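You operate a simulated robot arm through the tools that you are given. There is no shell and no other tool. Be economical: measure what you need, move in short steps, check, and stop when the job is done.

You are at the controls of a simulated robot arm. One attempt, no reset.

TASK
Gauge the HEAD bar and lay it on the mat for its length.
Fine: 250 mm goes on green, any other length on red; draw the gauge jaw back before the bar comes out.

The check looks at the end state, three seconds after you hand in, the way a careful person would. Anything else that was tipped, shoved, dropped, spilled or broken makes it a failure.

THE ROBOT
A 7-joint arm with a two-finger parallel gripper, fixed in place. Base frame: the origin is at the foot of the arm, x ahead of it, y to its left, z up; the work surface is at about z = 0.9. Lengths are in m, angles in rad, forces in N, time in s.
With the tool pointing down near the work surface it reaches from about 0.24 to 0.68 m from the base axis. Its first joint turns from -1.152 to 1.152 rad. Payload 2.4 kg.
Tool frame: the origin (TCP) lies between the finger pads and is the grasp point; the fingertips stand 0.03 m ahead of it; z points along the fingers, y is the line along which they close. The gripper opens to 0.094 m. The fingers are 0.028 m wide and 0.01 m thick; the gripper's body (0.05 by 0.096 m) begins 0.055 m behind the TCP.
Orientation is that of the tool frame in the base frame, as a unit quaternion [w, x, y, z]. With the fingers straight down and closing along the base's y, the tool's x points along the base's -x, its y along +y and its z along -z.

THE INTERFACE
- The arm moves only by the tool apply_moves. Its argument "series" is text: rows parted by semicolons, each of 7 numbers parted by spaces: the turn, a rotation vector about the tool's x, y, z in rad, then the shift along the tool's x, y, z in m, then the finger opening in m, from 0 to 0.094. In form: rx ry rz tx ty tz grip; .... A call has 1 to 10 rows; each row shifts and turns the commanded pose from where the row before left it, along the tool's axes as they then stand. A row lasts 0.2 s, in which the tool goes at most 0.05 m and 0.15 rad; a call with a longer step from one row to the next is refused whole, and so is a gripper value outside its range. A pose out of reach is approached as far as the arm can. The call stops where the force on the tool passes 70 N (or 10 N more than at its start, if that is more) or the arm is blocked; 0.2 s more then pass. The fingers move at their own pace (about 0.153 m/s each) and stop on an object; they squeeze with about 32 N. The grip force told is the motor's: it shows also when the fingers shut on nothing. Time passes only in rows, and 0.2 s behind the last, so rows that do not move let the fingers close. The reply holds the time, the measured pose of the TCP, the force on the tool along the base axes, the opening and the grip force, in the units named above and with some noise.
- Cameras (640 x 400 px; columns grow to the right, rows downward): "scene" is fixed at [0.0485, 0.4942, 1.4314]; the picture's right is [-0.56, -0.83, 0.00], its down [-0.55, 0.37, -0.75] and it looks along [0.62, -0.42, -0.66] (base axes); focal length 350 px, centre (320, 200). "wrist" rides on the gripper at [-0.037, 0, -0.058] in the tool frame; the picture's right is [0.00, -1.00, 0.00], its down [0.97, 0.00, -0.24] and it looks along [0.24, 0.00, 0.97] (tool axes); focal length 218 px, centre (320, 200).
- grab_frame(camera): a new picture of that camera. It takes no simulated time.
- probe_pixels(camera, pixels): for up to 12 pixels [column, row] of the newest picture of that camera ("zoom" is the newest enlarged one), the place [x, y, z] in the base frame of the surface seen there, good to about 0.002 m. It takes no simulated time.
- inspect(camera, box): a new picture of the part [left, top, right, bottom] of that camera's present view, enlarged. It takes no simulated time.
- finish_job(): hands the job in; it is judged then, once.

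Work in short steps. Measure before you move; look again where a grasp or a placing could have gone wrong, and mend it. You have 80 turns and 54 pictures in all, those below and enlarged ones among them. Open the gripper and draw the arm clear of the work before you hand the job in, unless the task says otherwise; then end with one line.

The tools are called after "Emit:" as a command line: name --argument value ..., lists and objects as JSON in quotes. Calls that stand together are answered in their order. apply_moves: Moves the arm, as the interface text tells. Its arguments: {"type":"object","properties":{"series":{"type":"string"}},"required":["series"]} The other tools are called the same way: grab_frame (camera) takes a picture; probe_pixels (camera, pixels) gives the place of the surface under pixels of a picture; inspect (camera, box) takes an enlarged picture of a part of a camera's view; finish_job () hands the job in.

At the start:

```text
time: 0.0
tcp_pos: [0.35, 0.2085, 1.1809]
tcp_rot: [0.0, -0.001, 1.0, 0.0]
force: [-0.5, -0.3, 0.3]
gripper_width: 0.094
finger_force: 0.0
```

scene: 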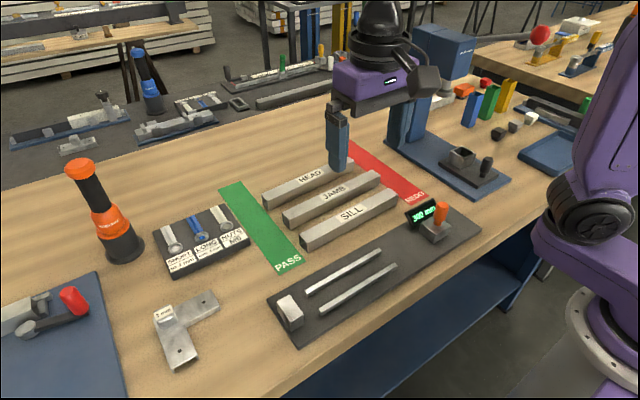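
wrist: 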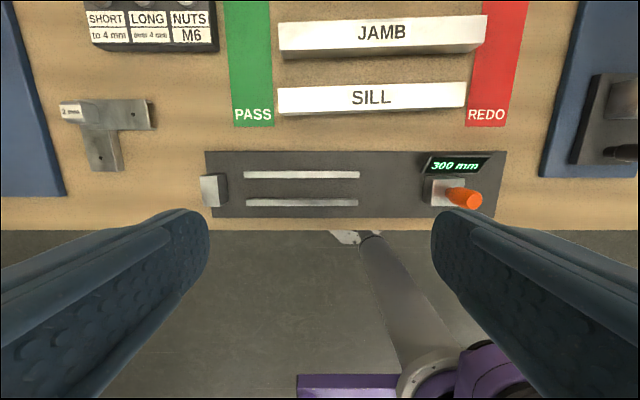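

The wrist view shows the gauge with a fixed stop on the left (213,190), a sliding jaw with an orange lever (465,197) reading 300 mm, and the bars above it. I'll enlarge the gauge and the bars.

Emit:
inspect --camera "scene" --box '[250, 180, 490, 350]'

Emit:
inspect --camera "scene" --box '[210, 120, 450, 280]'

Emit:
probe_pixels --camera "wrist" --pixels '[[213, 190], [250, 175], [355, 175], [250, 203], [355, 203], [208, 160], [495, 215], [440, 190], [465, 197], [240, 60], [500, 60], [320, 225]]'

Emit:
probe_pixels --camera "scene" --pixels '[[264, 196], [350, 162], [310, 180], [284, 213], [378, 176], [300, 240], [397, 195], [440, 210], [435, 235], [288, 305], [225, 190], [290, 262]]'

```text
2.35 times, centred on (370, 265) of scene
```

zoom: 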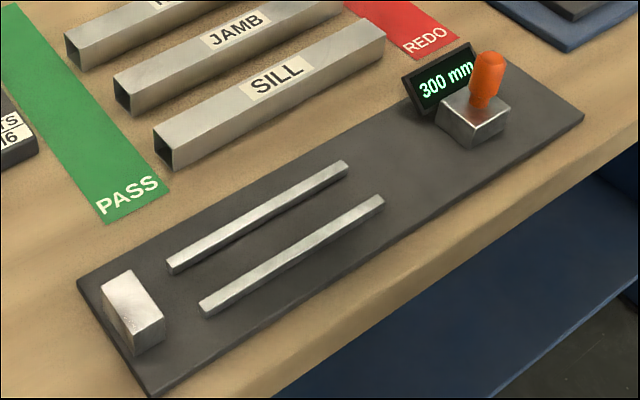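

```text
2.50 times, centred on (330, 200) of scene
```

zoom: 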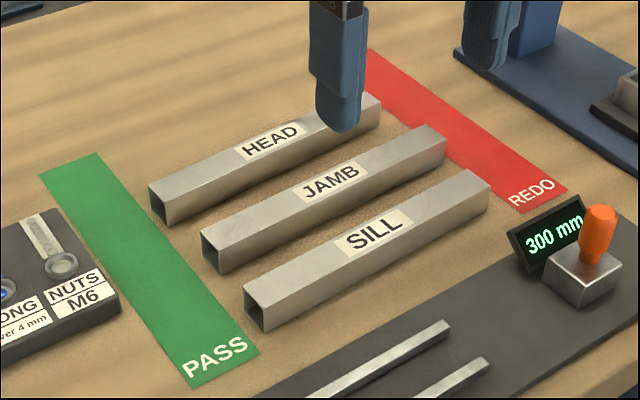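

```text
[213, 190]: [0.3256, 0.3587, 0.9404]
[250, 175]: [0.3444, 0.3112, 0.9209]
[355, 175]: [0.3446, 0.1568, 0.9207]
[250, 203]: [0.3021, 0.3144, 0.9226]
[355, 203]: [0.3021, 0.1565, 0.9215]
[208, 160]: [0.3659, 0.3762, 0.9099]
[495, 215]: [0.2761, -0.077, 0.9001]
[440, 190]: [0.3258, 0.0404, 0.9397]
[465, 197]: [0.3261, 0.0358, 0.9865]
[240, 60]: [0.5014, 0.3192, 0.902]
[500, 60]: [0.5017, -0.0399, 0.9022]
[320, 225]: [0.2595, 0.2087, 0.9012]
```

```text
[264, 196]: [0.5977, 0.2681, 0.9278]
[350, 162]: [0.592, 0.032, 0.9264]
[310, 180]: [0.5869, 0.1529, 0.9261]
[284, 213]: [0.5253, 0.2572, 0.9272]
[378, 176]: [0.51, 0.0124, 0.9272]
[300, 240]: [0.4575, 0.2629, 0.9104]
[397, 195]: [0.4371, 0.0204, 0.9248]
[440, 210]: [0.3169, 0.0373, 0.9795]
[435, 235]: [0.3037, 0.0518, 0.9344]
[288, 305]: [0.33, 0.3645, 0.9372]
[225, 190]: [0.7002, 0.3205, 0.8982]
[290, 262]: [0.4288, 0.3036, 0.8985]
```

The display reads 300 mm with the jaw open. HEAD is the farthest bar (x≈0.59, y 0.02–0.27), so I'll move the wrist above it for a precise look.

Emit:
apply_moves --series "0 0 0 -0.04 -0.012 0 0.094; 0 0 0 -0.04 -0.012 0 0.094; 0 0 0 -0.04 -0.012 0 0.094; 0 0 0 -0.04 -0.012 0 0.094; 0 0 0 -0.04 -0.012 0.02 0.094; 0 0 0 0 0 0 0.094"

Emit:
grab_frame --camera "wrist"

Emit:
grab_frame --camera "scene"

```text
time: 1.4
tcp_pos: [0.549, 0.1441, 1.1658]
tcp_rot: [0.0, 0.0, 1.0, 0.0]
force: [-0.1, -0.2, -0.5]
gripper_width: 0.0941
finger_force: 0.1
```

```text
49 pictures are left
```

wrist: 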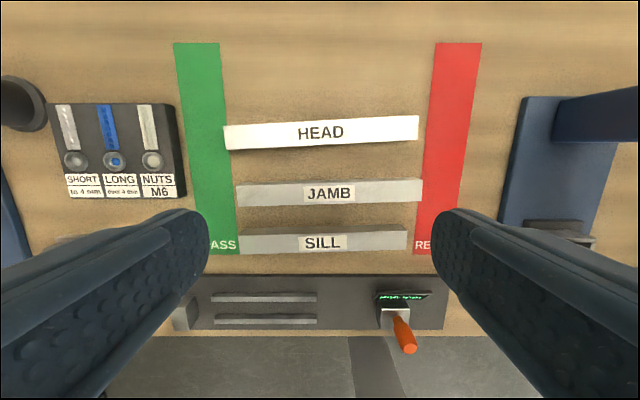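

```text
48 pictures are left
```

scene: 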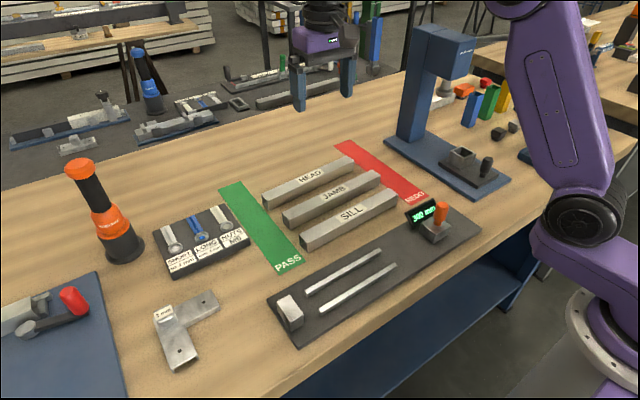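

HEAD spans columns 225–418 near row 132, slightly turned. I'll probe its corners and the mats.

Emit:
inspect --camera "wrist" --box '[160, 30, 500, 242]'

Emit:
probe_pixels --camera "wrist" --pixels '[[228, 128], [228, 143], [416, 119], [416, 133], [320, 124], [320, 140], [178, 46], [216, 46], [440, 46], [478, 46], [212, 180], [430, 180]]'

```text
1.88 times, centred on (330, 136) of wrist
```

zoom: 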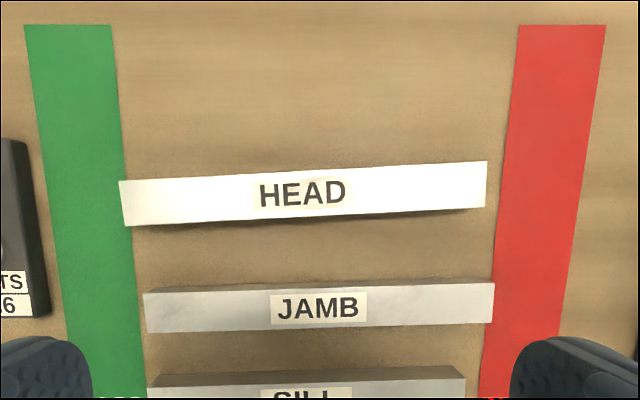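

```text
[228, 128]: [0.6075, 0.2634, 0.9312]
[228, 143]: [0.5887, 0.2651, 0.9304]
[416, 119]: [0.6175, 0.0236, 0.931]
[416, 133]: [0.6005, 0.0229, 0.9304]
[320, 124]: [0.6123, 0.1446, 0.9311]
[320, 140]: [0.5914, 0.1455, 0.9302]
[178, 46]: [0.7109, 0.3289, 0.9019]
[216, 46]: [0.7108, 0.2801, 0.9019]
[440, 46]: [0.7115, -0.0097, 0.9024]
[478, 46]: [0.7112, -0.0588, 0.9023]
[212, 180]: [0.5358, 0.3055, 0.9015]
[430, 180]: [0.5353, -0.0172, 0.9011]
```

I'll probe the exact edges of HEAD's top face in the enlarged picture.

Emit:
probe_pixels --camera "zoom" --pixels '[[122, 184], [126, 224], [485, 164], [485, 205], [306, 174], [306, 212], [300, 218], [146, 305], [492, 300], [320, 290], [320, 325], [320, 250]]'

```text
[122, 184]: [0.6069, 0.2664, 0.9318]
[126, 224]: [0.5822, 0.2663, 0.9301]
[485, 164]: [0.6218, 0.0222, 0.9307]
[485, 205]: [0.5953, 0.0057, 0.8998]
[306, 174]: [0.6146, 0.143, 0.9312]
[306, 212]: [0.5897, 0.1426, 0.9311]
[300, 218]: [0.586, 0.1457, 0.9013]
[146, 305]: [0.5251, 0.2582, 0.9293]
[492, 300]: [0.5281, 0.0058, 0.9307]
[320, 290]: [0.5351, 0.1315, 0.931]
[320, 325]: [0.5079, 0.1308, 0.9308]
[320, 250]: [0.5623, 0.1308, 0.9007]
```

HEAD's centre is about (0.602, 0.144), top z≈0.931, 28 mm wide, yawed about −0.06 rad (in −x per +y). I'll go above it and turn the fingers so they close across it.

Emit:
apply_moves --series "0 0 0 -0.0265 0 0 0.094; 0 0 0 -0.0265 0 0 0.094; 0 0 0.15 0 0 0 0.094; 0 0 0.15 0 0 0 0.094; 0 0 0.15 0 0 0 0.094; 0 0 0.15 0 0 0 0.094; 0 0 0.15 0 0 0 0.094; 0 0 0.15 0 0 0 0.094; 0 0 0.15 0 0 0 0.094; 0 0 0.15 0 0 0 0.094"

Emit:
apply_moves --series "0 0 0.1033 0 0 0 0.06; 0 0 0.1033 0 0 0 0.06; 0 0 0.1033 0 0 0 0.06; 0 0 0 0 0 0.04 0.06; 0 0 0 0 0 0.04 0.06; 0 0 0 0 0 0.04 0.06; 0 0 0 0 0 0 0.06; 0 0 0 0 0 0 0.06"

Emit:
grab_frame --camera "wrist"

Emit:
grab_frame --camera "scene"

```text
time: 3.6
tcp_pos: [0.603, 0.1475, 1.1635]
tcp_rot: [0.0, 0.566, 0.825, 0.0]
force: [-0.3, 0.8, -0.5]
gripper_width: 0.0942
finger_force: 0.0
```

```text
time: 5.4
tcp_pos: [0.6048, 0.1475, 1.0414]
tcp_rot: [0.0, 0.686, 0.728, 0.0]
force: [0.5, 0.2, 0.2]
gripper_width: 0.0601
finger_force: 0.2
```

```text
46 pictures are left
```

wrist: 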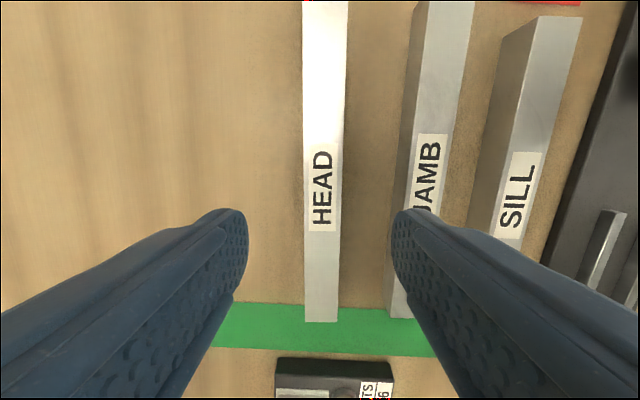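

```text
45 pictures are left
```

scene: 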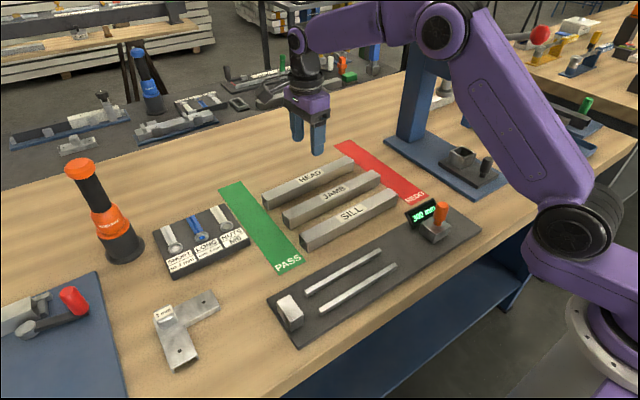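

The bar lies centred between the fingers (col ~322). I'll make a 2–3 mm correction and descend to z≈0.946, keeping the fingertips 15 mm off the table so they'll clear the gauge rails later, then close.

Emit:
apply_moves --series "0 0 0 -0.003 -0.002 0.03 0.06; 0 0 0 0 0 0.03 0.06; 0 0 0 0 0 0.02 0.06; 0 0 0 0 0 0.015 0.06; 0 0 0 0 0 0 0.06"

Emit:
grab_frame --camera "wrist"

```text
time: 6.6
tcp_pos: [0.6007, 0.145, 0.9466]
tcp_rot: [0.0, 0.685, 0.729, 0.0]
force: [-0.3, 0.4, 0.1]
gripper_width: 0.06
finger_force: 0.1
```

```text
44 pictures are left
```

wrist: 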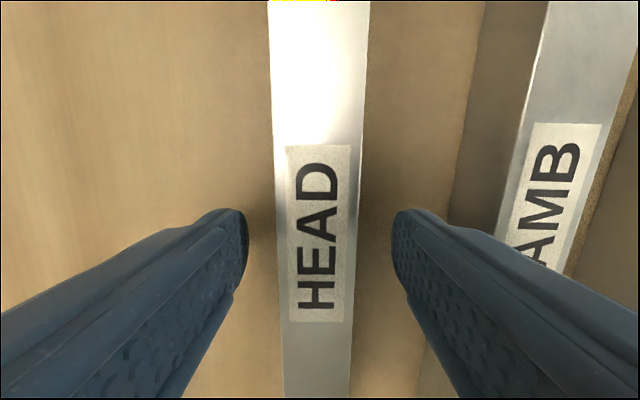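

The bar sits between the fingers, roughly centred (cols 280–357 between 245 and 392). I'll close on it.

Emit:
apply_moves --series "0 0 0 0 0 0 0.04; 0 0 0 0 0 0 0.03; 0 0 0 0 0 0 0.02; 0 0 0 0 0 0 0.02"

```text
time: 7.6
tcp_pos: [0.6001, 0.1457, 0.9472]
tcp_rot: [0.0, 0.685, 0.728, 0.001]
force: [0.6, 0.9, 0.3]
gripper_width: 0.0294
finger_force: 31.5
```

Grip holds at 29 mm with 31 N. I'll lift straight up and look.

Emit:
apply_moves --series "0 0 0 0 0 -0.03 0.02; 0 0 0 0 0 -0.04 0.02; 0 0 0 0 0 -0.04 0.02; 0 0 0.06 0 0 -0.02 0.02; 0 0 0 0 0 0 0.02"

Emit:
grab_frame --camera "scene"

Emit:
inspect --camera "scene" --box '[260, 190, 490, 350]'

Emit:
probe_pixels --camera "zoom" --pixels '[[81, 280], [116, 345], [110, 270], [141, 327], [172, 270], [344, 159], [205, 315], [384, 196], [440, 115], [478, 140], [505, 115], [270, 240]]'

```text
time: 8.8
tcp_pos: [0.5992, 0.146, 1.0755]
tcp_rot: [0.0, 0.707, 0.707, 0.001]
force: [-0.9, -0.1, -0.4]
gripper_width: 0.0201
finger_force: 0.1
```

```text
43 pictures are left
```

scene: 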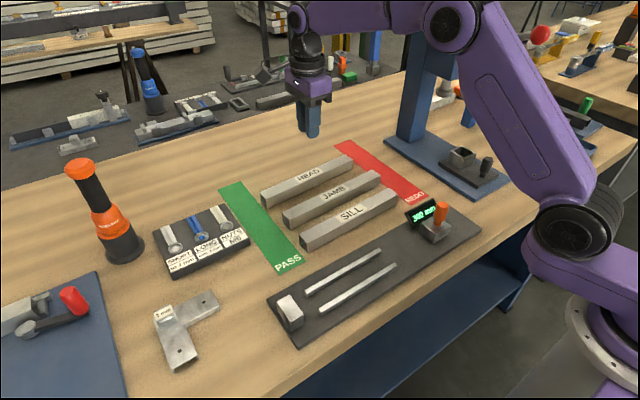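

```text
2.50 times, centred on (375, 270) of scene
```

zoom: 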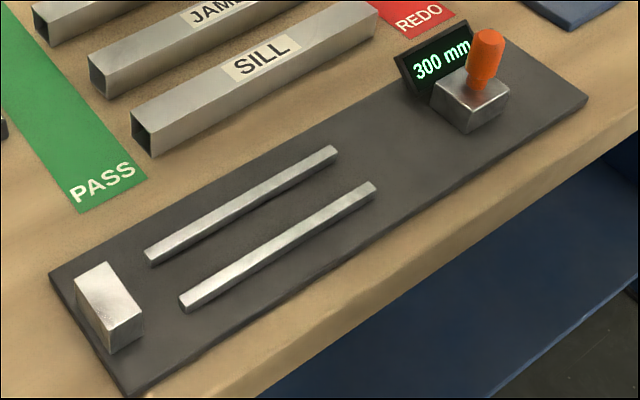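

```text
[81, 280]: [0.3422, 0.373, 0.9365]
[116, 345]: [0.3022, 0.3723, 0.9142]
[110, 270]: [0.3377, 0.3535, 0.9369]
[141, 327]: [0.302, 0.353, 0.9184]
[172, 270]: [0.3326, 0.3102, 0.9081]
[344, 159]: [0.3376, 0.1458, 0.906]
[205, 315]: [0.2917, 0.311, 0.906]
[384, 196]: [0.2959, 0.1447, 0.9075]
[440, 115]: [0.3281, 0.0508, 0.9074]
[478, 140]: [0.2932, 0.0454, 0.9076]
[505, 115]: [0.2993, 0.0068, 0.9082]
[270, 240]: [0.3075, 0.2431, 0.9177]
```

The opening fell to 20 mm with no force, so HEAD slipped out during the lift and is back near its place on the table. I'll look closely at how it lies.

Emit:
inspect --camera "scene" --box '[230, 130, 410, 250]'

Emit:
grab_frame --camera "wrist"

Emit:
probe_pixels --camera "wrist" --pixels '[[320, 60], [320, 120], [320, 160], [305, 100], [340, 100], [320, 200], [320, 250], [320, 290]]'

```text
3.33 times, centred on (320, 190) of scene
```

zoom: 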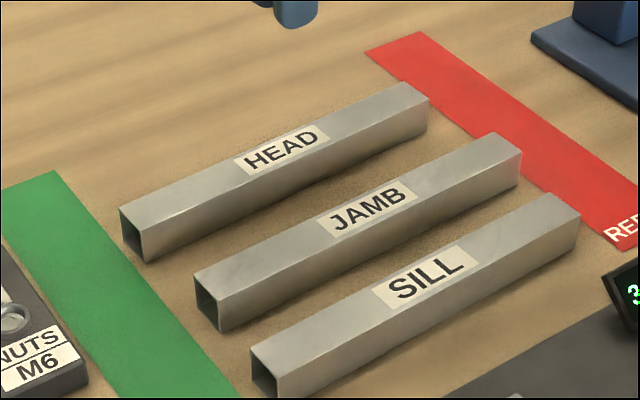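

```text
40 pictures are left
```

wrist: 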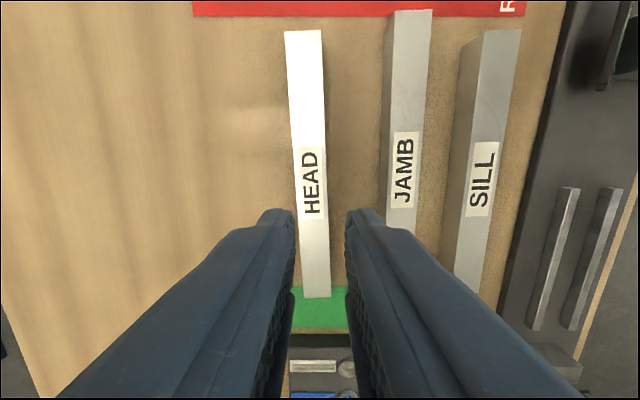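

```text
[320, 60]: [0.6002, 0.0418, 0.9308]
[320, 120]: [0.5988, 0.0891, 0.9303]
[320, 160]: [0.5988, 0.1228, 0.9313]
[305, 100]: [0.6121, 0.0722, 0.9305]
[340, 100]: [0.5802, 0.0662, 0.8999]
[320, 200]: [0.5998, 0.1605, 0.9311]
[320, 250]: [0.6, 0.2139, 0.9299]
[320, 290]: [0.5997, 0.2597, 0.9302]
```

HEAD lies flat and practically where it was. A deeper grasp is needed, so first I'll measure the rails to see what finger depth the gauge permits.

Emit:
inspect --camera "wrist" --box '[480, 150, 640, 350]'

Emit:
probe_pixels --camera "wrist" --pixels '[[561, 215], [570, 215], [575, 215], [590, 215], [600, 215], [606, 215], [613, 215], [545, 300], [560, 300], [572, 300], [582, 300], [545, 180]]'

```text
2.00 times, centred on (560, 250) of wrist
```

zoom: 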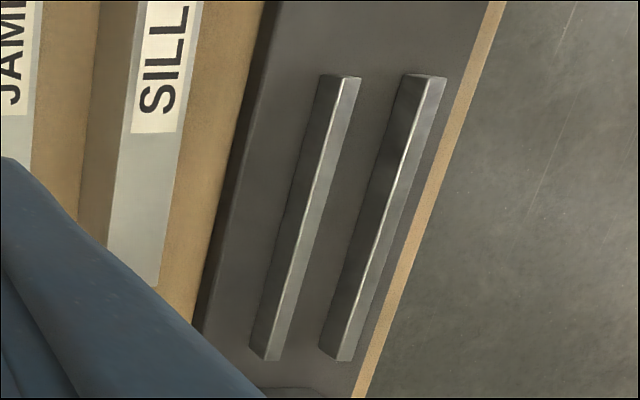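

```text
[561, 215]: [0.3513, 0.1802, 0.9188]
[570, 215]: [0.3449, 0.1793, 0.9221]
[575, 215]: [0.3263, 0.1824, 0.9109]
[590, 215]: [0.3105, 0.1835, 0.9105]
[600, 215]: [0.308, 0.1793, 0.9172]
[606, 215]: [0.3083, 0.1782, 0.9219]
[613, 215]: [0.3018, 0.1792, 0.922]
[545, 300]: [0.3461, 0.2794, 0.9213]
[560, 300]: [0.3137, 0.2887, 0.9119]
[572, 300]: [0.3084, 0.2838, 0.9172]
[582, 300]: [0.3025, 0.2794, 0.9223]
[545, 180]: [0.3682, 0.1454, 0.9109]
```

The rails' tops are at z≈0.922 and the plate at 0.9105. I need the clear gap between the rails precisely, so I'll enlarge their middle in the scene view.

Emit:
inspect --camera "scene" --box '[310, 245, 410, 310]'

```text
6.15 times, centred on (360, 278) of scene
```

zoom: 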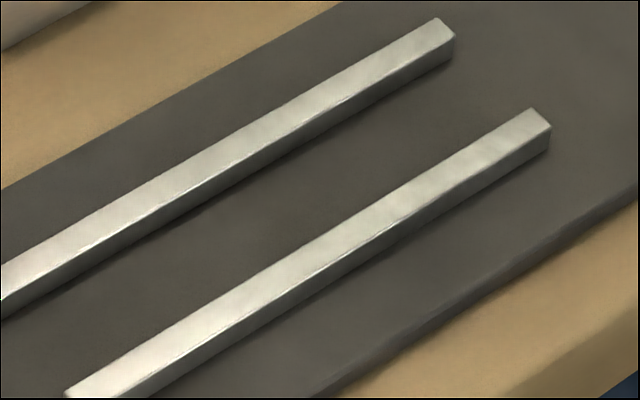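

Emit:
probe_pixels --camera "zoom" --pixels '[[240, 137], [247, 147], [255, 156], [260, 166], [268, 178], [340, 216], [350, 232], [358, 243], [362, 255], [320, 180], [436, 22], [452, 40]]'

```text
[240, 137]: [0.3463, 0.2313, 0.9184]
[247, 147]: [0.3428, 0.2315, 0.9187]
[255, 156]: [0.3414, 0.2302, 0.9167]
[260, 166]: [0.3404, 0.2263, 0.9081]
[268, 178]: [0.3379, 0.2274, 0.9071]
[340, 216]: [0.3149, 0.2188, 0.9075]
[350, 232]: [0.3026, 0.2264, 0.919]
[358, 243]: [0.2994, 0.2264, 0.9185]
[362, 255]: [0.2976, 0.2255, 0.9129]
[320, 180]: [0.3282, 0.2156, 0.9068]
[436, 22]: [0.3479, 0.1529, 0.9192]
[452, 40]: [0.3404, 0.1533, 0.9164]
```

The channel is ~33 mm wide (x 0.308–0.341, centre ≈0.325) and takes the ~29 mm bar, so fingertips may go to 12.5 mm above the bar's bottom. I'll reopen, turn back to the bar's yaw, and remeasure its edges.

Emit:
apply_moves --series "0 0 -0.06 0 0 0 0.06; 0 0 0 0 0 0 0.06; 0 0 0 0 0 0 0.06"

Emit:
inspect --camera "wrist" --box '[240, 10, 400, 310]'

```text
time: 9.6
tcp_pos: [0.6012, 0.1455, 1.0757]
tcp_rot: [0.0, 0.685, 0.728, 0.0]
force: [0.8, -0.5, 0.3]
gripper_width: 0.0603
finger_force: 0.1
```

```text
1.33 times, centred on (320, 160) of wrist
```

zoom: 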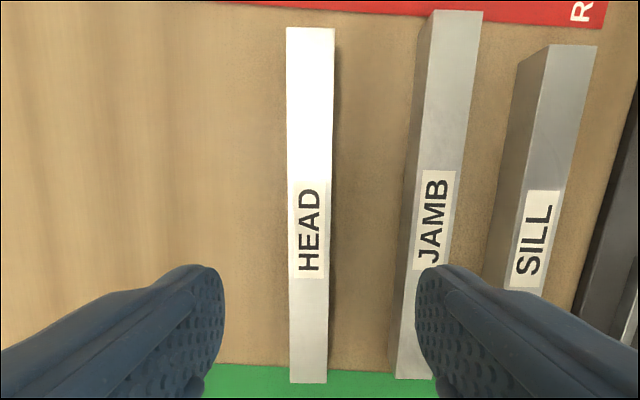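

HEAD's centreline now appears at zoom column ~310, i.e. shifted from the gripper centre. I'll probe it.

Emit:
probe_pixels --camera "zoom" --pixels '[[289, 100], [331, 100], [290, 200], [328, 200], [292, 350], [324, 350], [310, 30], [310, 380]]'

```text
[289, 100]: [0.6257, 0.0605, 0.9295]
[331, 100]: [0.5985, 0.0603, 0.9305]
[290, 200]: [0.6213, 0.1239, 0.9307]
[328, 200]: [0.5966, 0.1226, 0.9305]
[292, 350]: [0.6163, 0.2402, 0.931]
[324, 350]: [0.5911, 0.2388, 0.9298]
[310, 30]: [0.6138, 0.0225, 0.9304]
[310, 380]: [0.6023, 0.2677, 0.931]
```

The bar's centre is now (0.608, 0.145) with yaw about −0.048. I'll centre on it, go 5 mm deeper than before (z≈0.942) and close fully.

Emit:
apply_moves --series "0 0 0.012 0 0.0068 0.03 0.06; 0 0 0 0 0 0.03 0.06; 0 0 0 0 0 0.03 0.06; 0 0 0 0 0 0.03 0.06; 0 0 0 0 0 0.014 0.06; 0 0 0 0 0 0 0.06; 0 0 0 0 0 0 0.035; 0 0 0 0 0 0 0.01; 0 0 0 0 0 0 0; 0 0 0 0 0 0 0"

Emit:
inspect --camera "wrist" --box '[160, 100, 480, 300]'

```text
time: 11.8
tcp_pos: [0.608, 0.1456, 0.9407]
tcp_rot: [0.0, 0.689, 0.724, 0.0]
force: [-1.3, 0.6, 0.4]
gripper_width: 0.0293
finger_force: 31.8
```

```text
2.00 times, centred on (320, 200) of wrist
```

zoom: 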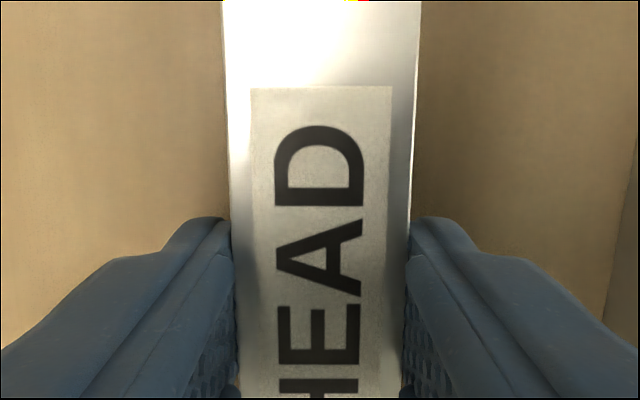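

The fingers hold the bar squarely at 29.3 mm with 32 N. I'll lift slowly and watch the opening and the weight.

Emit:
apply_moves --series "0 0 0 0 0 -0.003 0; 0 0 0 0 0 -0.005 0; 0 0 0 0 0 -0.007 0; 0 0 0 0 0 0 0"

Emit:
grab_frame --camera "scene"

```text
time: 12.8
tcp_pos: [0.6086, 0.1451, 0.9579]
tcp_rot: [0.001, 0.69, 0.724, 0.0]
force: [0.8, 0.9, -1.3]
gripper_width: 0.0291
finger_force: 31.6
```

```text
35 pictures are left
```

scene: 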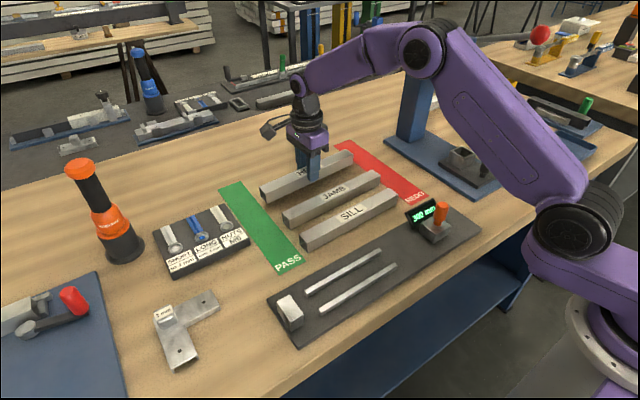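

The grip still holds. I'll check if the bar really rose.

Emit:
inspect --camera "scene" --box '[240, 130, 400, 230]'

Emit:
probe_pixels --camera "zoom" --pixels '[[120, 215], [420, 105], [90, 230], [160, 212], [435, 95]]'

```text
4.00 times, centred on (320, 180) of scene
```

zoom: 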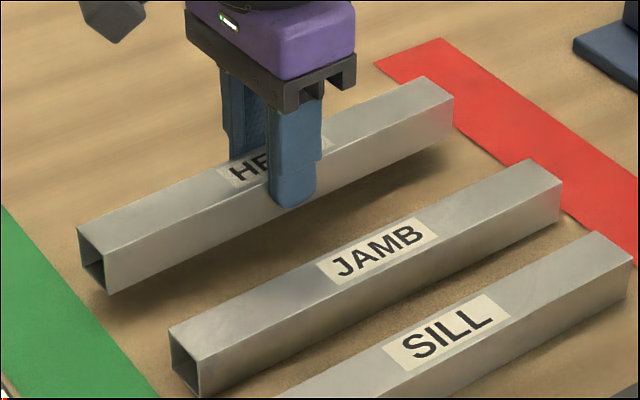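

```text
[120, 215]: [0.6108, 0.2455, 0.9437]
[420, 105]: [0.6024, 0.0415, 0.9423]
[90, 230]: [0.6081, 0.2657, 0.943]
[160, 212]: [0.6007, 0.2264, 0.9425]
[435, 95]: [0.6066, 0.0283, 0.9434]
```

The bar is up and level (top z≈0.943). I'll lift on gently.

Emit:
apply_moves --series "0 0 0 0 0 -0.005 0; 0 0 0 0 0 -0.01 0; 0 0 0 0 0 -0.013 0; 0 0 0 0 0 -0.015 0; 0 0 0 0 0 -0.015 0; 0 0 0 0 0 -0.015 0; 0 0 0 0 0 -0.015 0; 0 0 0 0 0 -0.007 0; 0 0 0 0 0 -0.003 0"

```text
time: 14.8
tcp_pos: [0.6085, 0.1451, 1.0569]
tcp_rot: [-0.001, 0.69, 0.724, 0.001]
force: [0.0, -0.4, -0.6]
gripper_width: 0.0292
finger_force: 32.3
```

Grip steady at 29.2 mm. I'll turn the bar square (rz +0.048) and carry it toward the gauge smoothly.

Emit:
apply_moves --series "0 0 0.016 0 -0.005 0 0; 0 0 0.016 0 -0.01 0 0; 0 0 0.016 0.005 -0.015 0 0; 0 0 0 0.01 -0.02 0 0; 0 0 0 0.012 -0.025 0 0; 0 0 0 0.012 -0.025 0 0; 0 0 0 0.012 -0.025 0 0; 0 0 0 0.012 -0.025 0 0; 0 0 0 0.01 -0.025 0 0; 0 0 0 0.006 -0.025 0 0"

Emit:
apply_moves --series "0 0 0 0 -0.02 0 0; 0 0 0 0 -0.025 0 0; 0 0 0 0 -0.02 0 0; 0 0 0 0 -0.012 0 0; 0 0 0 0 -0.0065 0 0; 0 0 0 0 0 0 0"

Emit:
grab_frame --camera "scene"

Emit:
grab_frame --camera "wrist"

```text
time: 17.0
tcp_pos: [0.4091, 0.2247, 1.0567]
tcp_rot: [0.0, 0.707, 0.707, 0.0]
force: [0.1, -0.1, -0.7]
gripper_width: 0.0293
finger_force: 31.6
```

```text
time: 18.4
tcp_pos: [0.326, 0.2237, 1.0561]
tcp_rot: [0.0, 0.706, 0.708, 0.0]
force: [0.5, -0.5, -2.6]
gripper_width: 0.0291
finger_force: 32.0
```

```text
33 pictures are left
```

scene: 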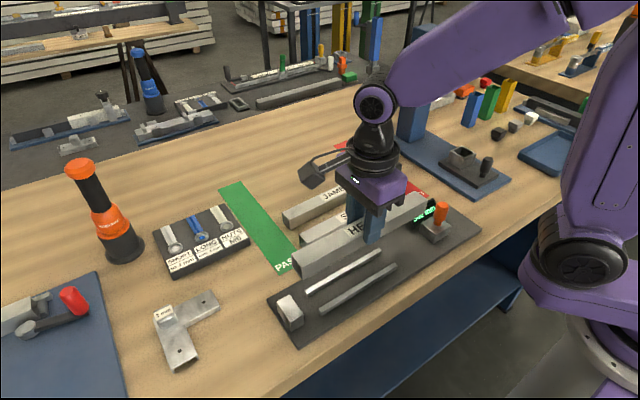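

```text
32 pictures are left
```

wrist: 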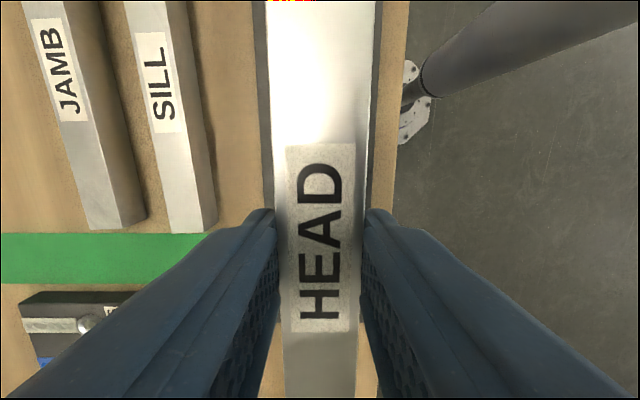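

The bar hangs above the gauge. I'll probe its ends and edges as held before lowering.

Emit:
inspect --camera "scene" --box '[260, 180, 480, 350]'

Emit:
probe_pixels --camera "wrist" --pixels '[[270, 30], [374, 30], [274, 130], [366, 130], [286, 370], [354, 370], [270, 8], [374, 8]]'

Emit:
probe_pixels --camera "zoom" --pixels '[[98, 240], [112, 280], [135, 268], [70, 290], [85, 330], [100, 345], [460, 95], [480, 130]]'

```text
2.35 times, centred on (370, 265) of scene
```

zoom: 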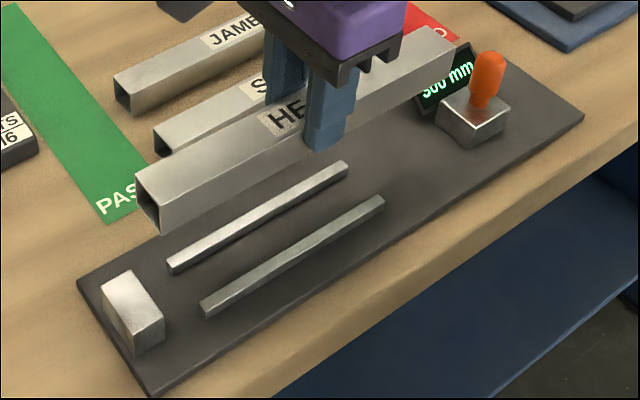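

```text
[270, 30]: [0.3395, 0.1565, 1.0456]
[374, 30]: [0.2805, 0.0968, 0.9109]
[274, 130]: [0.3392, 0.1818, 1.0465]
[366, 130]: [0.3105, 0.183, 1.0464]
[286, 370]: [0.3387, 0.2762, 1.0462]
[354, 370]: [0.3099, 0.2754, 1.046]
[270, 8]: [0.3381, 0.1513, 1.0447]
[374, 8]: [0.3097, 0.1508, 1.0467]
```

```text
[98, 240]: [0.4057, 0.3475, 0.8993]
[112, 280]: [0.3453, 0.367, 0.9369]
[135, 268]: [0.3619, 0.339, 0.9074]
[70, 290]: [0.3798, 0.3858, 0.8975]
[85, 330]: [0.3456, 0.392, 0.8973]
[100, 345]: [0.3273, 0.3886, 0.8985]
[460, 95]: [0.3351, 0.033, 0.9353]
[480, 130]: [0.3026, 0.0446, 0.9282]
```

The bar is square, x 0.310–0.339 (centre 0.3245), its bottom 40 mm below TCP. I'll locate its near end and the stop's inner face.

Emit:
probe_pixels --camera "zoom" --pixels '[[130, 275], [145, 297], [158, 315], [160, 322], [140, 180], [150, 195], [163, 215], [452, 60], [440, 105], [474, 140], [476, 130], [442, 98]]'

```text
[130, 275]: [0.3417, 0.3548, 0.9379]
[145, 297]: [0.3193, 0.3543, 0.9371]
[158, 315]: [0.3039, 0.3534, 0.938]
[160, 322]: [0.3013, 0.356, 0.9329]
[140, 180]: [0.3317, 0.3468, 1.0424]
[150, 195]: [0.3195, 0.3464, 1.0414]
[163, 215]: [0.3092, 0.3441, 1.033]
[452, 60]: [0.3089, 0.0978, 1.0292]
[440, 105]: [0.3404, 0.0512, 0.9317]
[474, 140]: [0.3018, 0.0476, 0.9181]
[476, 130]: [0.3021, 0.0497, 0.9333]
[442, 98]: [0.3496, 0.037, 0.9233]
```

Bar end 0.347 vs stop face ≈0.353; jaw face ≈0.051 — it clears. I'll lower to just above the rails.

Emit:
apply_moves --series "0 0 0 0 0 0.01 0; 0 0 0 0 0 0.02 0; 0 0 0 0 0 0.02 0; 0 0 0 0 0 0.02 0; 0 0 0 0 0 0.014 0; 0 0 0 0 0 0.005 0; 0 0 0 0 0 0 0"

Emit:
inspect --camera "scene" --box '[260, 200, 480, 350]'

```text
time: 20.0
tcp_pos: [0.3255, 0.2239, 0.966]
tcp_rot: [-0.001, 0.706, 0.708, 0.0]
force: [-0.1, 0.0, -1.7]
gripper_width: 0.0297
finger_force: 31.5
```

```text
2.67 times, centred on (370, 275) of scene
```

zoom: 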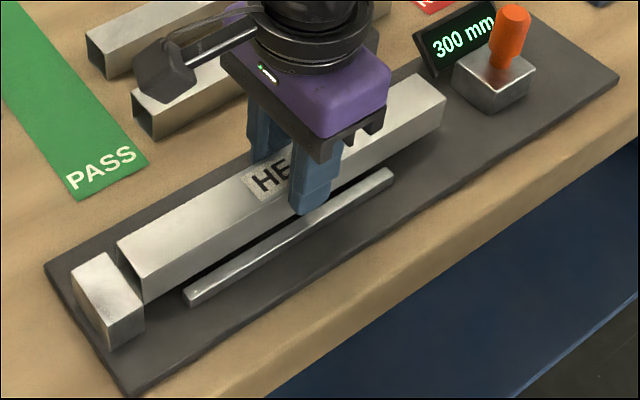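

The bar lies parallel above the rails with a small gap to the stop. I'll lower into the channel in small steps.

Emit:
apply_moves --series "0 0 0 0 0 0.004 0; 0 0 0 0 0 0.004 0; 0 0 0 0 0 0.003 0; 0 0 0 0 0 0.002 0; 0 0 0 0 0 0 0"

Emit:
inspect --camera "scene" --box '[260, 200, 480, 350]'

```text
time: 21.2
tcp_pos: [0.326, 0.2234, 0.9542]
tcp_rot: [0.0, 0.707, 0.708, 0.0]
force: [-0.8, 0.2, -1.2]
gripper_width: 0.0295
finger_force: 32.1
```

```text
2.67 times, centred on (370, 275) of scene
```

zoom: 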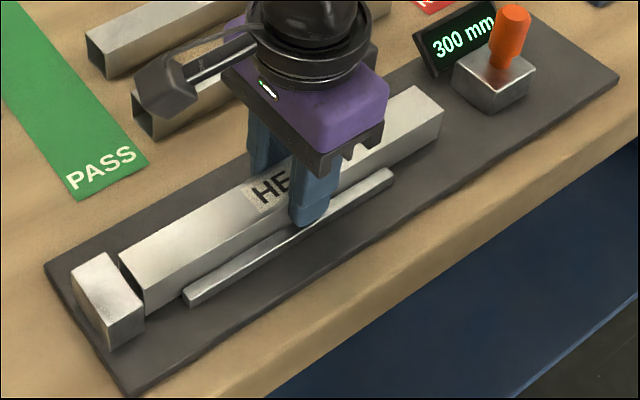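

The bar is inside the channel without contact force. I'll lower 1 mm more, nudge it toward the stop, and release.

Emit:
apply_moves --series "0 0 0 0 0 0.0012 0; 0 0 0 0.002 0 0 0; 0 0 0 0.002 0 0 0; 0 0 0 0.001 0 0 0; 0 0 0 0 0 0 0"

```text
time: 22.4
tcp_pos: [0.3241, 0.2289, 0.952]
tcp_rot: [0.0, 0.707, 0.707, -0.001]
force: [0.3, -10.5, 0.1]
gripper_width: 0.0295
finger_force: 32.3
```

A −10.5 N reading shows the bar is against the stop. I'll ease off, raise 1 mm so the tips clear the rails, open and rise.

Emit:
apply_moves --series "0 0 0 -0.001 0 -0.001 0; 0 0 0 0 0 0 0.036; 0 0 0 0 0 0 0.044; 0 0 0 0 0 0 0.044; 0 0 0 0 0 -0.01 0.05; 0 0 0 0 0 -0.03 0.06; 0 0 0 0 0 -0.04 0.06; 0 0 0 0 0 -0.03 0.06; 0 0 0 0 0 0 0.06"

Emit:
inspect --camera "scene" --box '[260, 180, 490, 350]'

```text
time: 24.4
tcp_pos: [0.3239, 0.2284, 1.0637]
tcp_rot: [0.0, 0.706, 0.708, 0.0]
force: [-0.2, 0.7, 0.2]
gripper_width: 0.0601
finger_force: 0.1
```

```text
2.35 times, centred on (375, 265) of scene
```

zoom: 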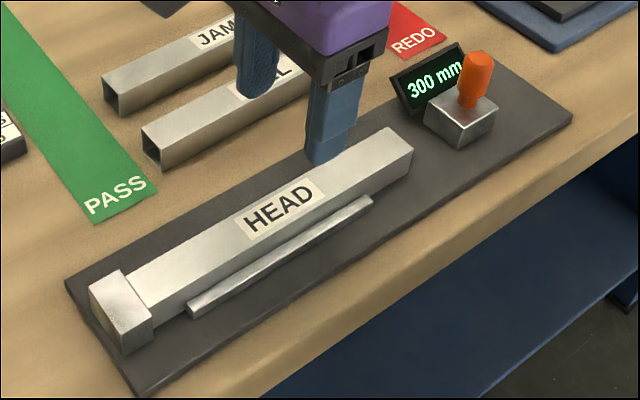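

HEAD lies seated at the stop between the rails. Next, the orange knob on the jaw: I'll probe it and the display.

Emit:
probe_pixels --camera "zoom" --pixels '[[477, 56], [472, 75], [468, 98], [463, 75], [490, 75], [460, 45], [392, 78], [408, 110], [435, 75], [445, 110], [480, 115], [440, 65]]'

Emit:
grab_frame --camera "wrist"

```text
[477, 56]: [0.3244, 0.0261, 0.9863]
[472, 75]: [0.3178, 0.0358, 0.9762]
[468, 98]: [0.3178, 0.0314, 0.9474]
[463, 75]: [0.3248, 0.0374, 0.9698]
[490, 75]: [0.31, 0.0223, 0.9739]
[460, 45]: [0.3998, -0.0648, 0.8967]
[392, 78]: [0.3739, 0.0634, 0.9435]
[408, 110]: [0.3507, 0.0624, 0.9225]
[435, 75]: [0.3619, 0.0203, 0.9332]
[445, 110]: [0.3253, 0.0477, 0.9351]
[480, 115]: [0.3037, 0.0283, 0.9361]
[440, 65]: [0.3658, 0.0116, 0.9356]
```

```text
27 pictures are left
```

wrist: 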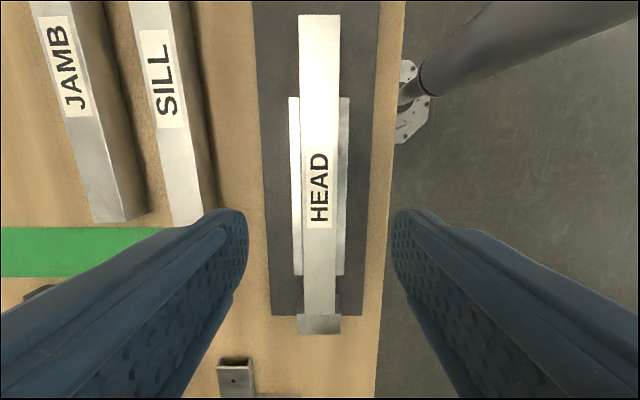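

The knob is around (0.325, 0.029), z 0.945–0.99; the display's top (≈0.945) is below that. I'll move above the knob.

Emit:
apply_moves --series "0 0 0 -0.04 0.001 0 0.06; 0 0 0 -0.04 0 0 0.06; 0 0 0 -0.04 0 0 0.06; 0 0 0 -0.04 0 0 0.06; 0 0 0 -0.039 0 0 0.06; 0 0 0 0 0 0 0.06"

Emit:
grab_frame --camera "wrist"

Emit:
inspect --camera "scene" --box '[350, 120, 510, 260]'

```text
time: 25.8
tcp_pos: [0.3279, 0.0272, 1.0619]
tcp_rot: [0.0, 0.706, 0.708, 0.0]
force: [0.1, -0.5, 0.3]
gripper_width: 0.06
finger_force: 0.1
```

```text
26 pictures are left
```

wrist: 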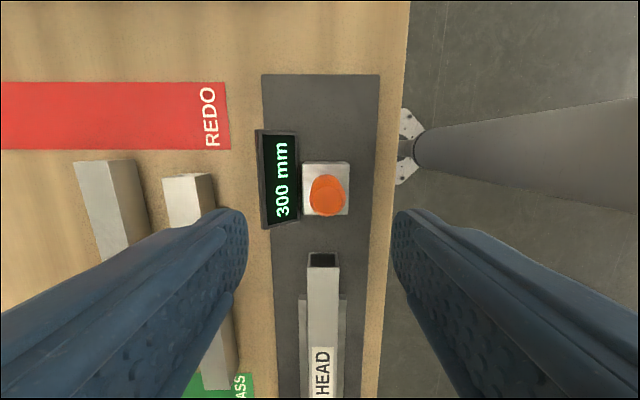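

```text
2.86 times, centred on (430, 190) of scene
```

zoom: 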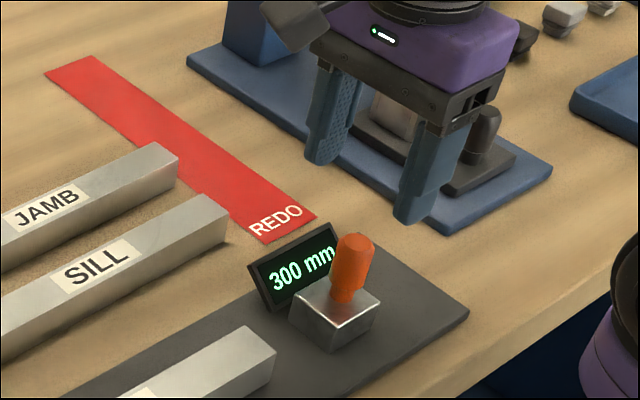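

The wrist view shows the knob at (328,195); I'll probe it and the jaw block for exact centres.

Emit:
probe_pixels --camera "wrist" --pixels '[[312, 200], [345, 200], [328, 178], [330, 190], [330, 210], [306, 165], [347, 165], [305, 212], [347, 212], [296, 140], [262, 140], [323, 258]]'

```text
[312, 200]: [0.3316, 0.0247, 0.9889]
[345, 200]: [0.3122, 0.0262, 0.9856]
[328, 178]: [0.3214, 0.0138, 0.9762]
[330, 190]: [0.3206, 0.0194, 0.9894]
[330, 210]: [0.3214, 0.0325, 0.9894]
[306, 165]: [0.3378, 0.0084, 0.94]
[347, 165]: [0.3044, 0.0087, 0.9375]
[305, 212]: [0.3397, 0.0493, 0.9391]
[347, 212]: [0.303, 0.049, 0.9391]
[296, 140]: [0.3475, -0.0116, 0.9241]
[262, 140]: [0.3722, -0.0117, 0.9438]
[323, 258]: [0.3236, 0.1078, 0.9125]
```

Knob centre ≈(0.322, 0.026), 20 mm wide. I'll descend to z≈0.98 around it and close.

Emit:
apply_moves --series "0 0 0 0 -0.006 0.02 0.06; 0 0 0 0 0 0.025 0.06; 0 0 0 0 0 0.025 0.06; 0 0 0 0 0 0.012 0.06; 0 0 0 0 0 0 0.06; 0 0 0 0 0 0 0.03; 0 0 0 0 0 0 0.01; 0 0 0 0 0 0 0; 0 0 0 0 0 0 0"

Emit:
inspect --camera "scene" --box '[350, 150, 510, 260]'

```text
time: 27.8
tcp_pos: [0.323, 0.0292, 0.9795]
tcp_rot: [0.003, 0.706, 0.708, 0.001]
force: [21.7, -0.4, -6.3]
gripper_width: 0.0238
finger_force: 44.8
```

```text
3.64 times, centred on (430, 205) of scene
```

zoom: 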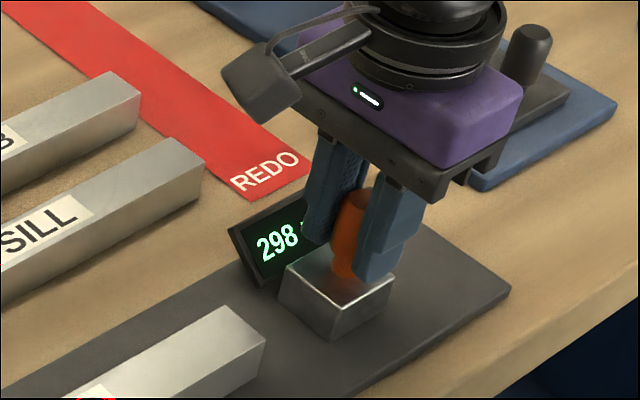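

The knob is gripped (298 mm shown) but with a 22 N sideways force, so I'll shift 2 mm in +x to relieve it and start sliding toward the bar.

Emit:
apply_moves --series "0 0 0 0 0.002 0 0; 0 0 0 0 0 0 0"

```text
time: 28.4
tcp_pos: [0.3236, 0.0295, 0.9806]
tcp_rot: [0.001, 0.707, 0.708, 0.0]
force: [20.5, 0.0, -33.0]
gripper_width: 0.0235
finger_force: 45.0
```

Still 20 N sideways and −33 N vertical, so the knob constrains the tool. I'll ease down 1 mm and another 2 mm in +x and recheck.

Emit:
apply_moves --series "0 0 0 0 0.001 0.001 0; 0 0 0 0 0 0 0; 0 0 0 0 0 0 0"

```text
time: 29.2
tcp_pos: [0.3213, 0.0281, 0.9797]
tcp_rot: [0.0, 0.707, 0.707, 0.0]
force: [9.6, 0.9, -13.7]
gripper_width: 0.0235
finger_force: 44.7
```

Forces are down to 10 and −14 N. I'll slide the jaw +y 40 mm in small steps.

Emit:
apply_moves --series "0 0 0 0.004 0 0.0005 0; 0 0 0 0.006 0.0005 0 0; 0 0 0 0.008 0 0 0; 0 0 0 0.008 0 0 0; 0 0 0 0.008 0 0 0; 0 0 0 0.006 0 0 0; 0 0 0 0 0 0 0"

Emit:
inspect --camera "scene" --box '[310, 170, 490, 290]'

```text
time: 30.8
tcp_pos: [0.3237, 0.0683, 0.9792]
tcp_rot: [0.0, 0.707, 0.707, 0.0]
force: [16.2, -0.3, -19.5]
gripper_width: 0.0234
finger_force: 44.8
```

```text
3.33 times, centred on (400, 230) of scene
```

zoom: 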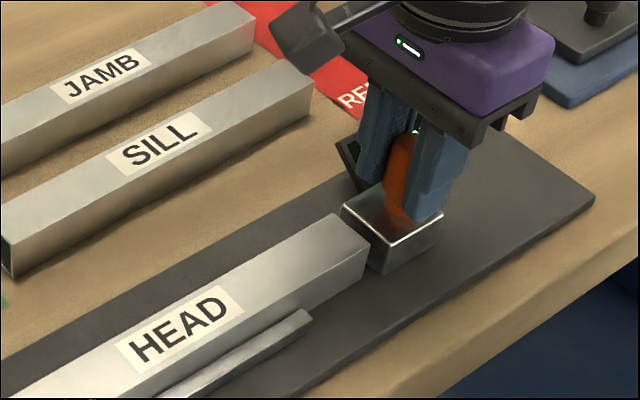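

The jaw is now ~8 mm from the bar and moves freely. I'll close the rest in small steps until contact force shows.

Emit:
apply_moves --series "0 0 0 0.003 0 0 0; 0 0 0 0.003 0 0 0; 0 0 0 0.002 0 0 0; 0 0 0 0.001 0 0 0; 0 0 0 0 0 0 0"

Emit:
grab_frame --camera "wrist"

```text
time: 32.0
tcp_pos: [0.3221, 0.0772, 0.9807]
tcp_rot: [0.0, 0.707, 0.707, 0.0]
force: [-0.2, -6.3, 9.5]
gripper_width: 0.0237
finger_force: 45.3
```

```text
22 pictures are left
```

wrist: 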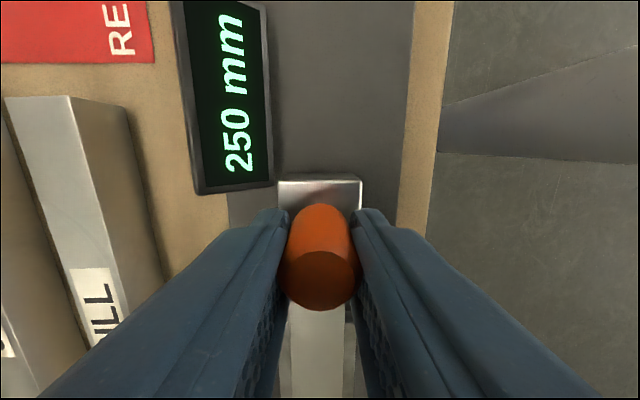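

The display reads 250 mm with a slight contact force (−6 N). I'll press 1.5 mm more to be sure the bar is fully against both faces.

Emit:
apply_moves --series "0 0 0 0.0015 0 0 0; 0 0 0 0 0 0 0; 0 0 0 0 0 0 0"

Emit:
inspect --camera "wrist" --box '[150, 0, 410, 340]'

```text
time: 32.8
tcp_pos: [0.3238, 0.076, 0.9809]
tcp_rot: [0.0, 0.707, 0.707, 0.0]
force: [-4.9, -35.1, 19.7]
gripper_width: 0.0235
finger_force: 45.1
```

```text
1.18 times, centred on (280, 170) of wrist
```

zoom: 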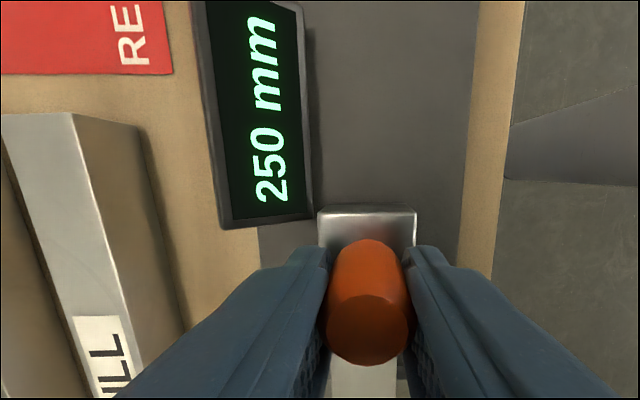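

Pressed at 35 N it still reads 250 mm, so HEAD goes on green. I'll draw the jaw back ~50 mm.

Emit:
apply_moves --series "0 0 0 -0.003 0 0 0; 0 0 0 -0.006 0 0 0; 0 0 0 -0.009 0 0 0; 0 0 0 -0.01 0 0 0; 0 0 0 -0.01 0 0 0; 0 0 0 -0.009 0 0 0; 0 0 0 -0.005 0 0 0; 0 0 0 0 0 0 0"

Emit:
grab_frame --camera "wrist"

```text
time: 34.6
tcp_pos: [0.3244, 0.0256, 0.9799]
tcp_rot: [-0.001, 0.706, 0.708, -0.001]
force: [2.3, 9.3, -31.3]
gripper_width: 0.0235
finger_force: 45.6
```

```text
20 pictures are left
```

wrist: 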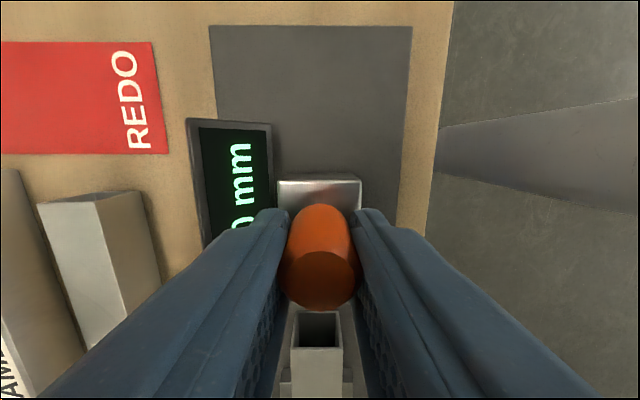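

The jaw is back at its end. I'll release the knob and rise straight up.

Emit:
apply_moves --series "0 0 0 0 0 0 0.04; 0 0 0 0 0 0 0.06; 0 0 0 0 0 -0.02 0.06; 0 0 0 0 0 -0.03 0.06; 0 0 0 0 0 -0.03 0.06; 0 0 0 0.04 0 -0.005 0.06; 0 0 0 0.05 0 0 0.06; 0 0 0 0.05 0 0 0.06; 0 0 0 0.045 0 0 0.06; 0 0 0 0.014 0 0 0.06"

Emit:
grab_frame --camera "wrist"

Emit:
grab_frame --camera "scene"

```text
time: 36.8
tcp_pos: [0.3201, 0.229, 1.0624]
tcp_rot: [0.0, 0.707, 0.707, -0.001]
force: [-0.4, 0.2, 0.3]
gripper_width: 0.0601
finger_force: 0.0
```

```text
19 pictures are left
```

wrist: 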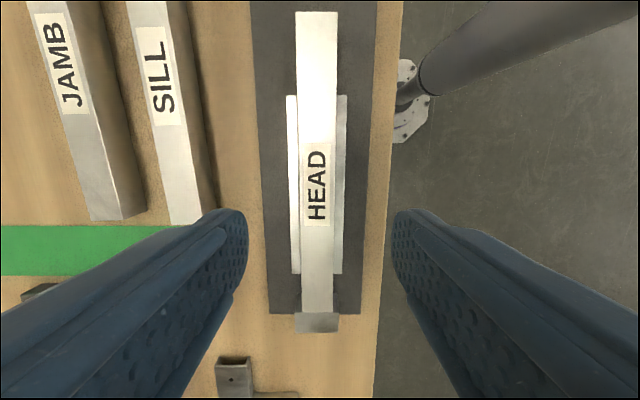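

```text
18 pictures are left
```

scene: 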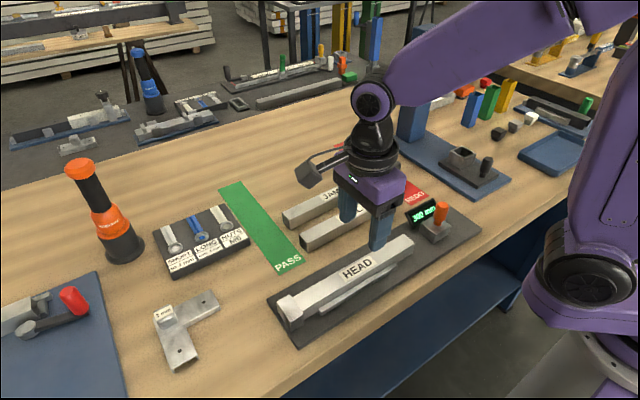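

The jaw shows 300 mm and HEAD rests clear. I'll probe the bar's edges for regrasp, plus the green mat and the surrounding objects.

Emit:
probe_pixels --camera "wrist" --pixels '[[298, 60], [335, 60], [302, 250], [333, 250], [315, 14], [317, 310], [291, 250], [340, 250]]'

Emit:
probe_pixels --camera "scene" --pixels '[[220, 191], [240, 184], [277, 270], [300, 261], [246, 236], [207, 207], [184, 215], [287, 217], [304, 238], [80, 165], [120, 250], [250, 243]]'

```text
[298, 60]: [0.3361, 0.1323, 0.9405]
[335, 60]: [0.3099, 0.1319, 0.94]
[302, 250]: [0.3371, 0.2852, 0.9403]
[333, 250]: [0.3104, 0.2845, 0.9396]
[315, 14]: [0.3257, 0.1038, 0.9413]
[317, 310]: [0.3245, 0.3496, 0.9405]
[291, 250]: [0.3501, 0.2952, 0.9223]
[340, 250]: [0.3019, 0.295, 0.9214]
```

```text
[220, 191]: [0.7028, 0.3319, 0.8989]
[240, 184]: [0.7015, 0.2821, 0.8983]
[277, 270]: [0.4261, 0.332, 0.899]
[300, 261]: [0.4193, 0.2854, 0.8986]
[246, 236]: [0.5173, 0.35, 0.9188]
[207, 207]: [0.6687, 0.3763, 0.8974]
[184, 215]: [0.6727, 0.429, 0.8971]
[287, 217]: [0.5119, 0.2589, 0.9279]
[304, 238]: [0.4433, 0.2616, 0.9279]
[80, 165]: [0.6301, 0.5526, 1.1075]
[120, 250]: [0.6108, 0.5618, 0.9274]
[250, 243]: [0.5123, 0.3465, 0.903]
```

The bar centre is (0.3236, 0.2275); the green mat spans x 0.42–0.71, y 0.281–0.332, so the bar should lie along x at (0.566, 0.306). I'll descend to z≈0.953, tips just above the rails, and grip.

Emit:
apply_moves --series "0 0 0 -0.0015 0.0035 0.03 0.05; 0 0 0 0 0 0.03 0.05; 0 0 0 0 0 0.03 0.05; 0 0 0 0 0 0.014 0.05; 0 0 0 0 0 0.004 0.05; 0 0 0 0 0 0 0.05"

```text
time: 38.2
tcp_pos: [0.325, 0.2248, 0.9587]
tcp_rot: [0.0, 0.706, 0.708, 0.0]
force: [-1.0, -0.2, 0.4]
gripper_width: 0.0497
finger_force: 0.2
```

At z 0.9587 without contact; I'll go 5 mm further and shift 2 mm in y, then close.

Emit:
apply_moves --series "0 0 0 0.002 0 0.003 0.05; 0 0 0 0 0 0.0025 0.05; 0 0 0 0 0 0 0.05"

```text
time: 39.0
tcp_pos: [0.3263, 0.2272, 0.9528]
tcp_rot: [0.0, 0.707, 0.707, 0.0]
force: [-0.3, 0.4, -0.1]
gripper_width: 0.0499
finger_force: 0.1
```

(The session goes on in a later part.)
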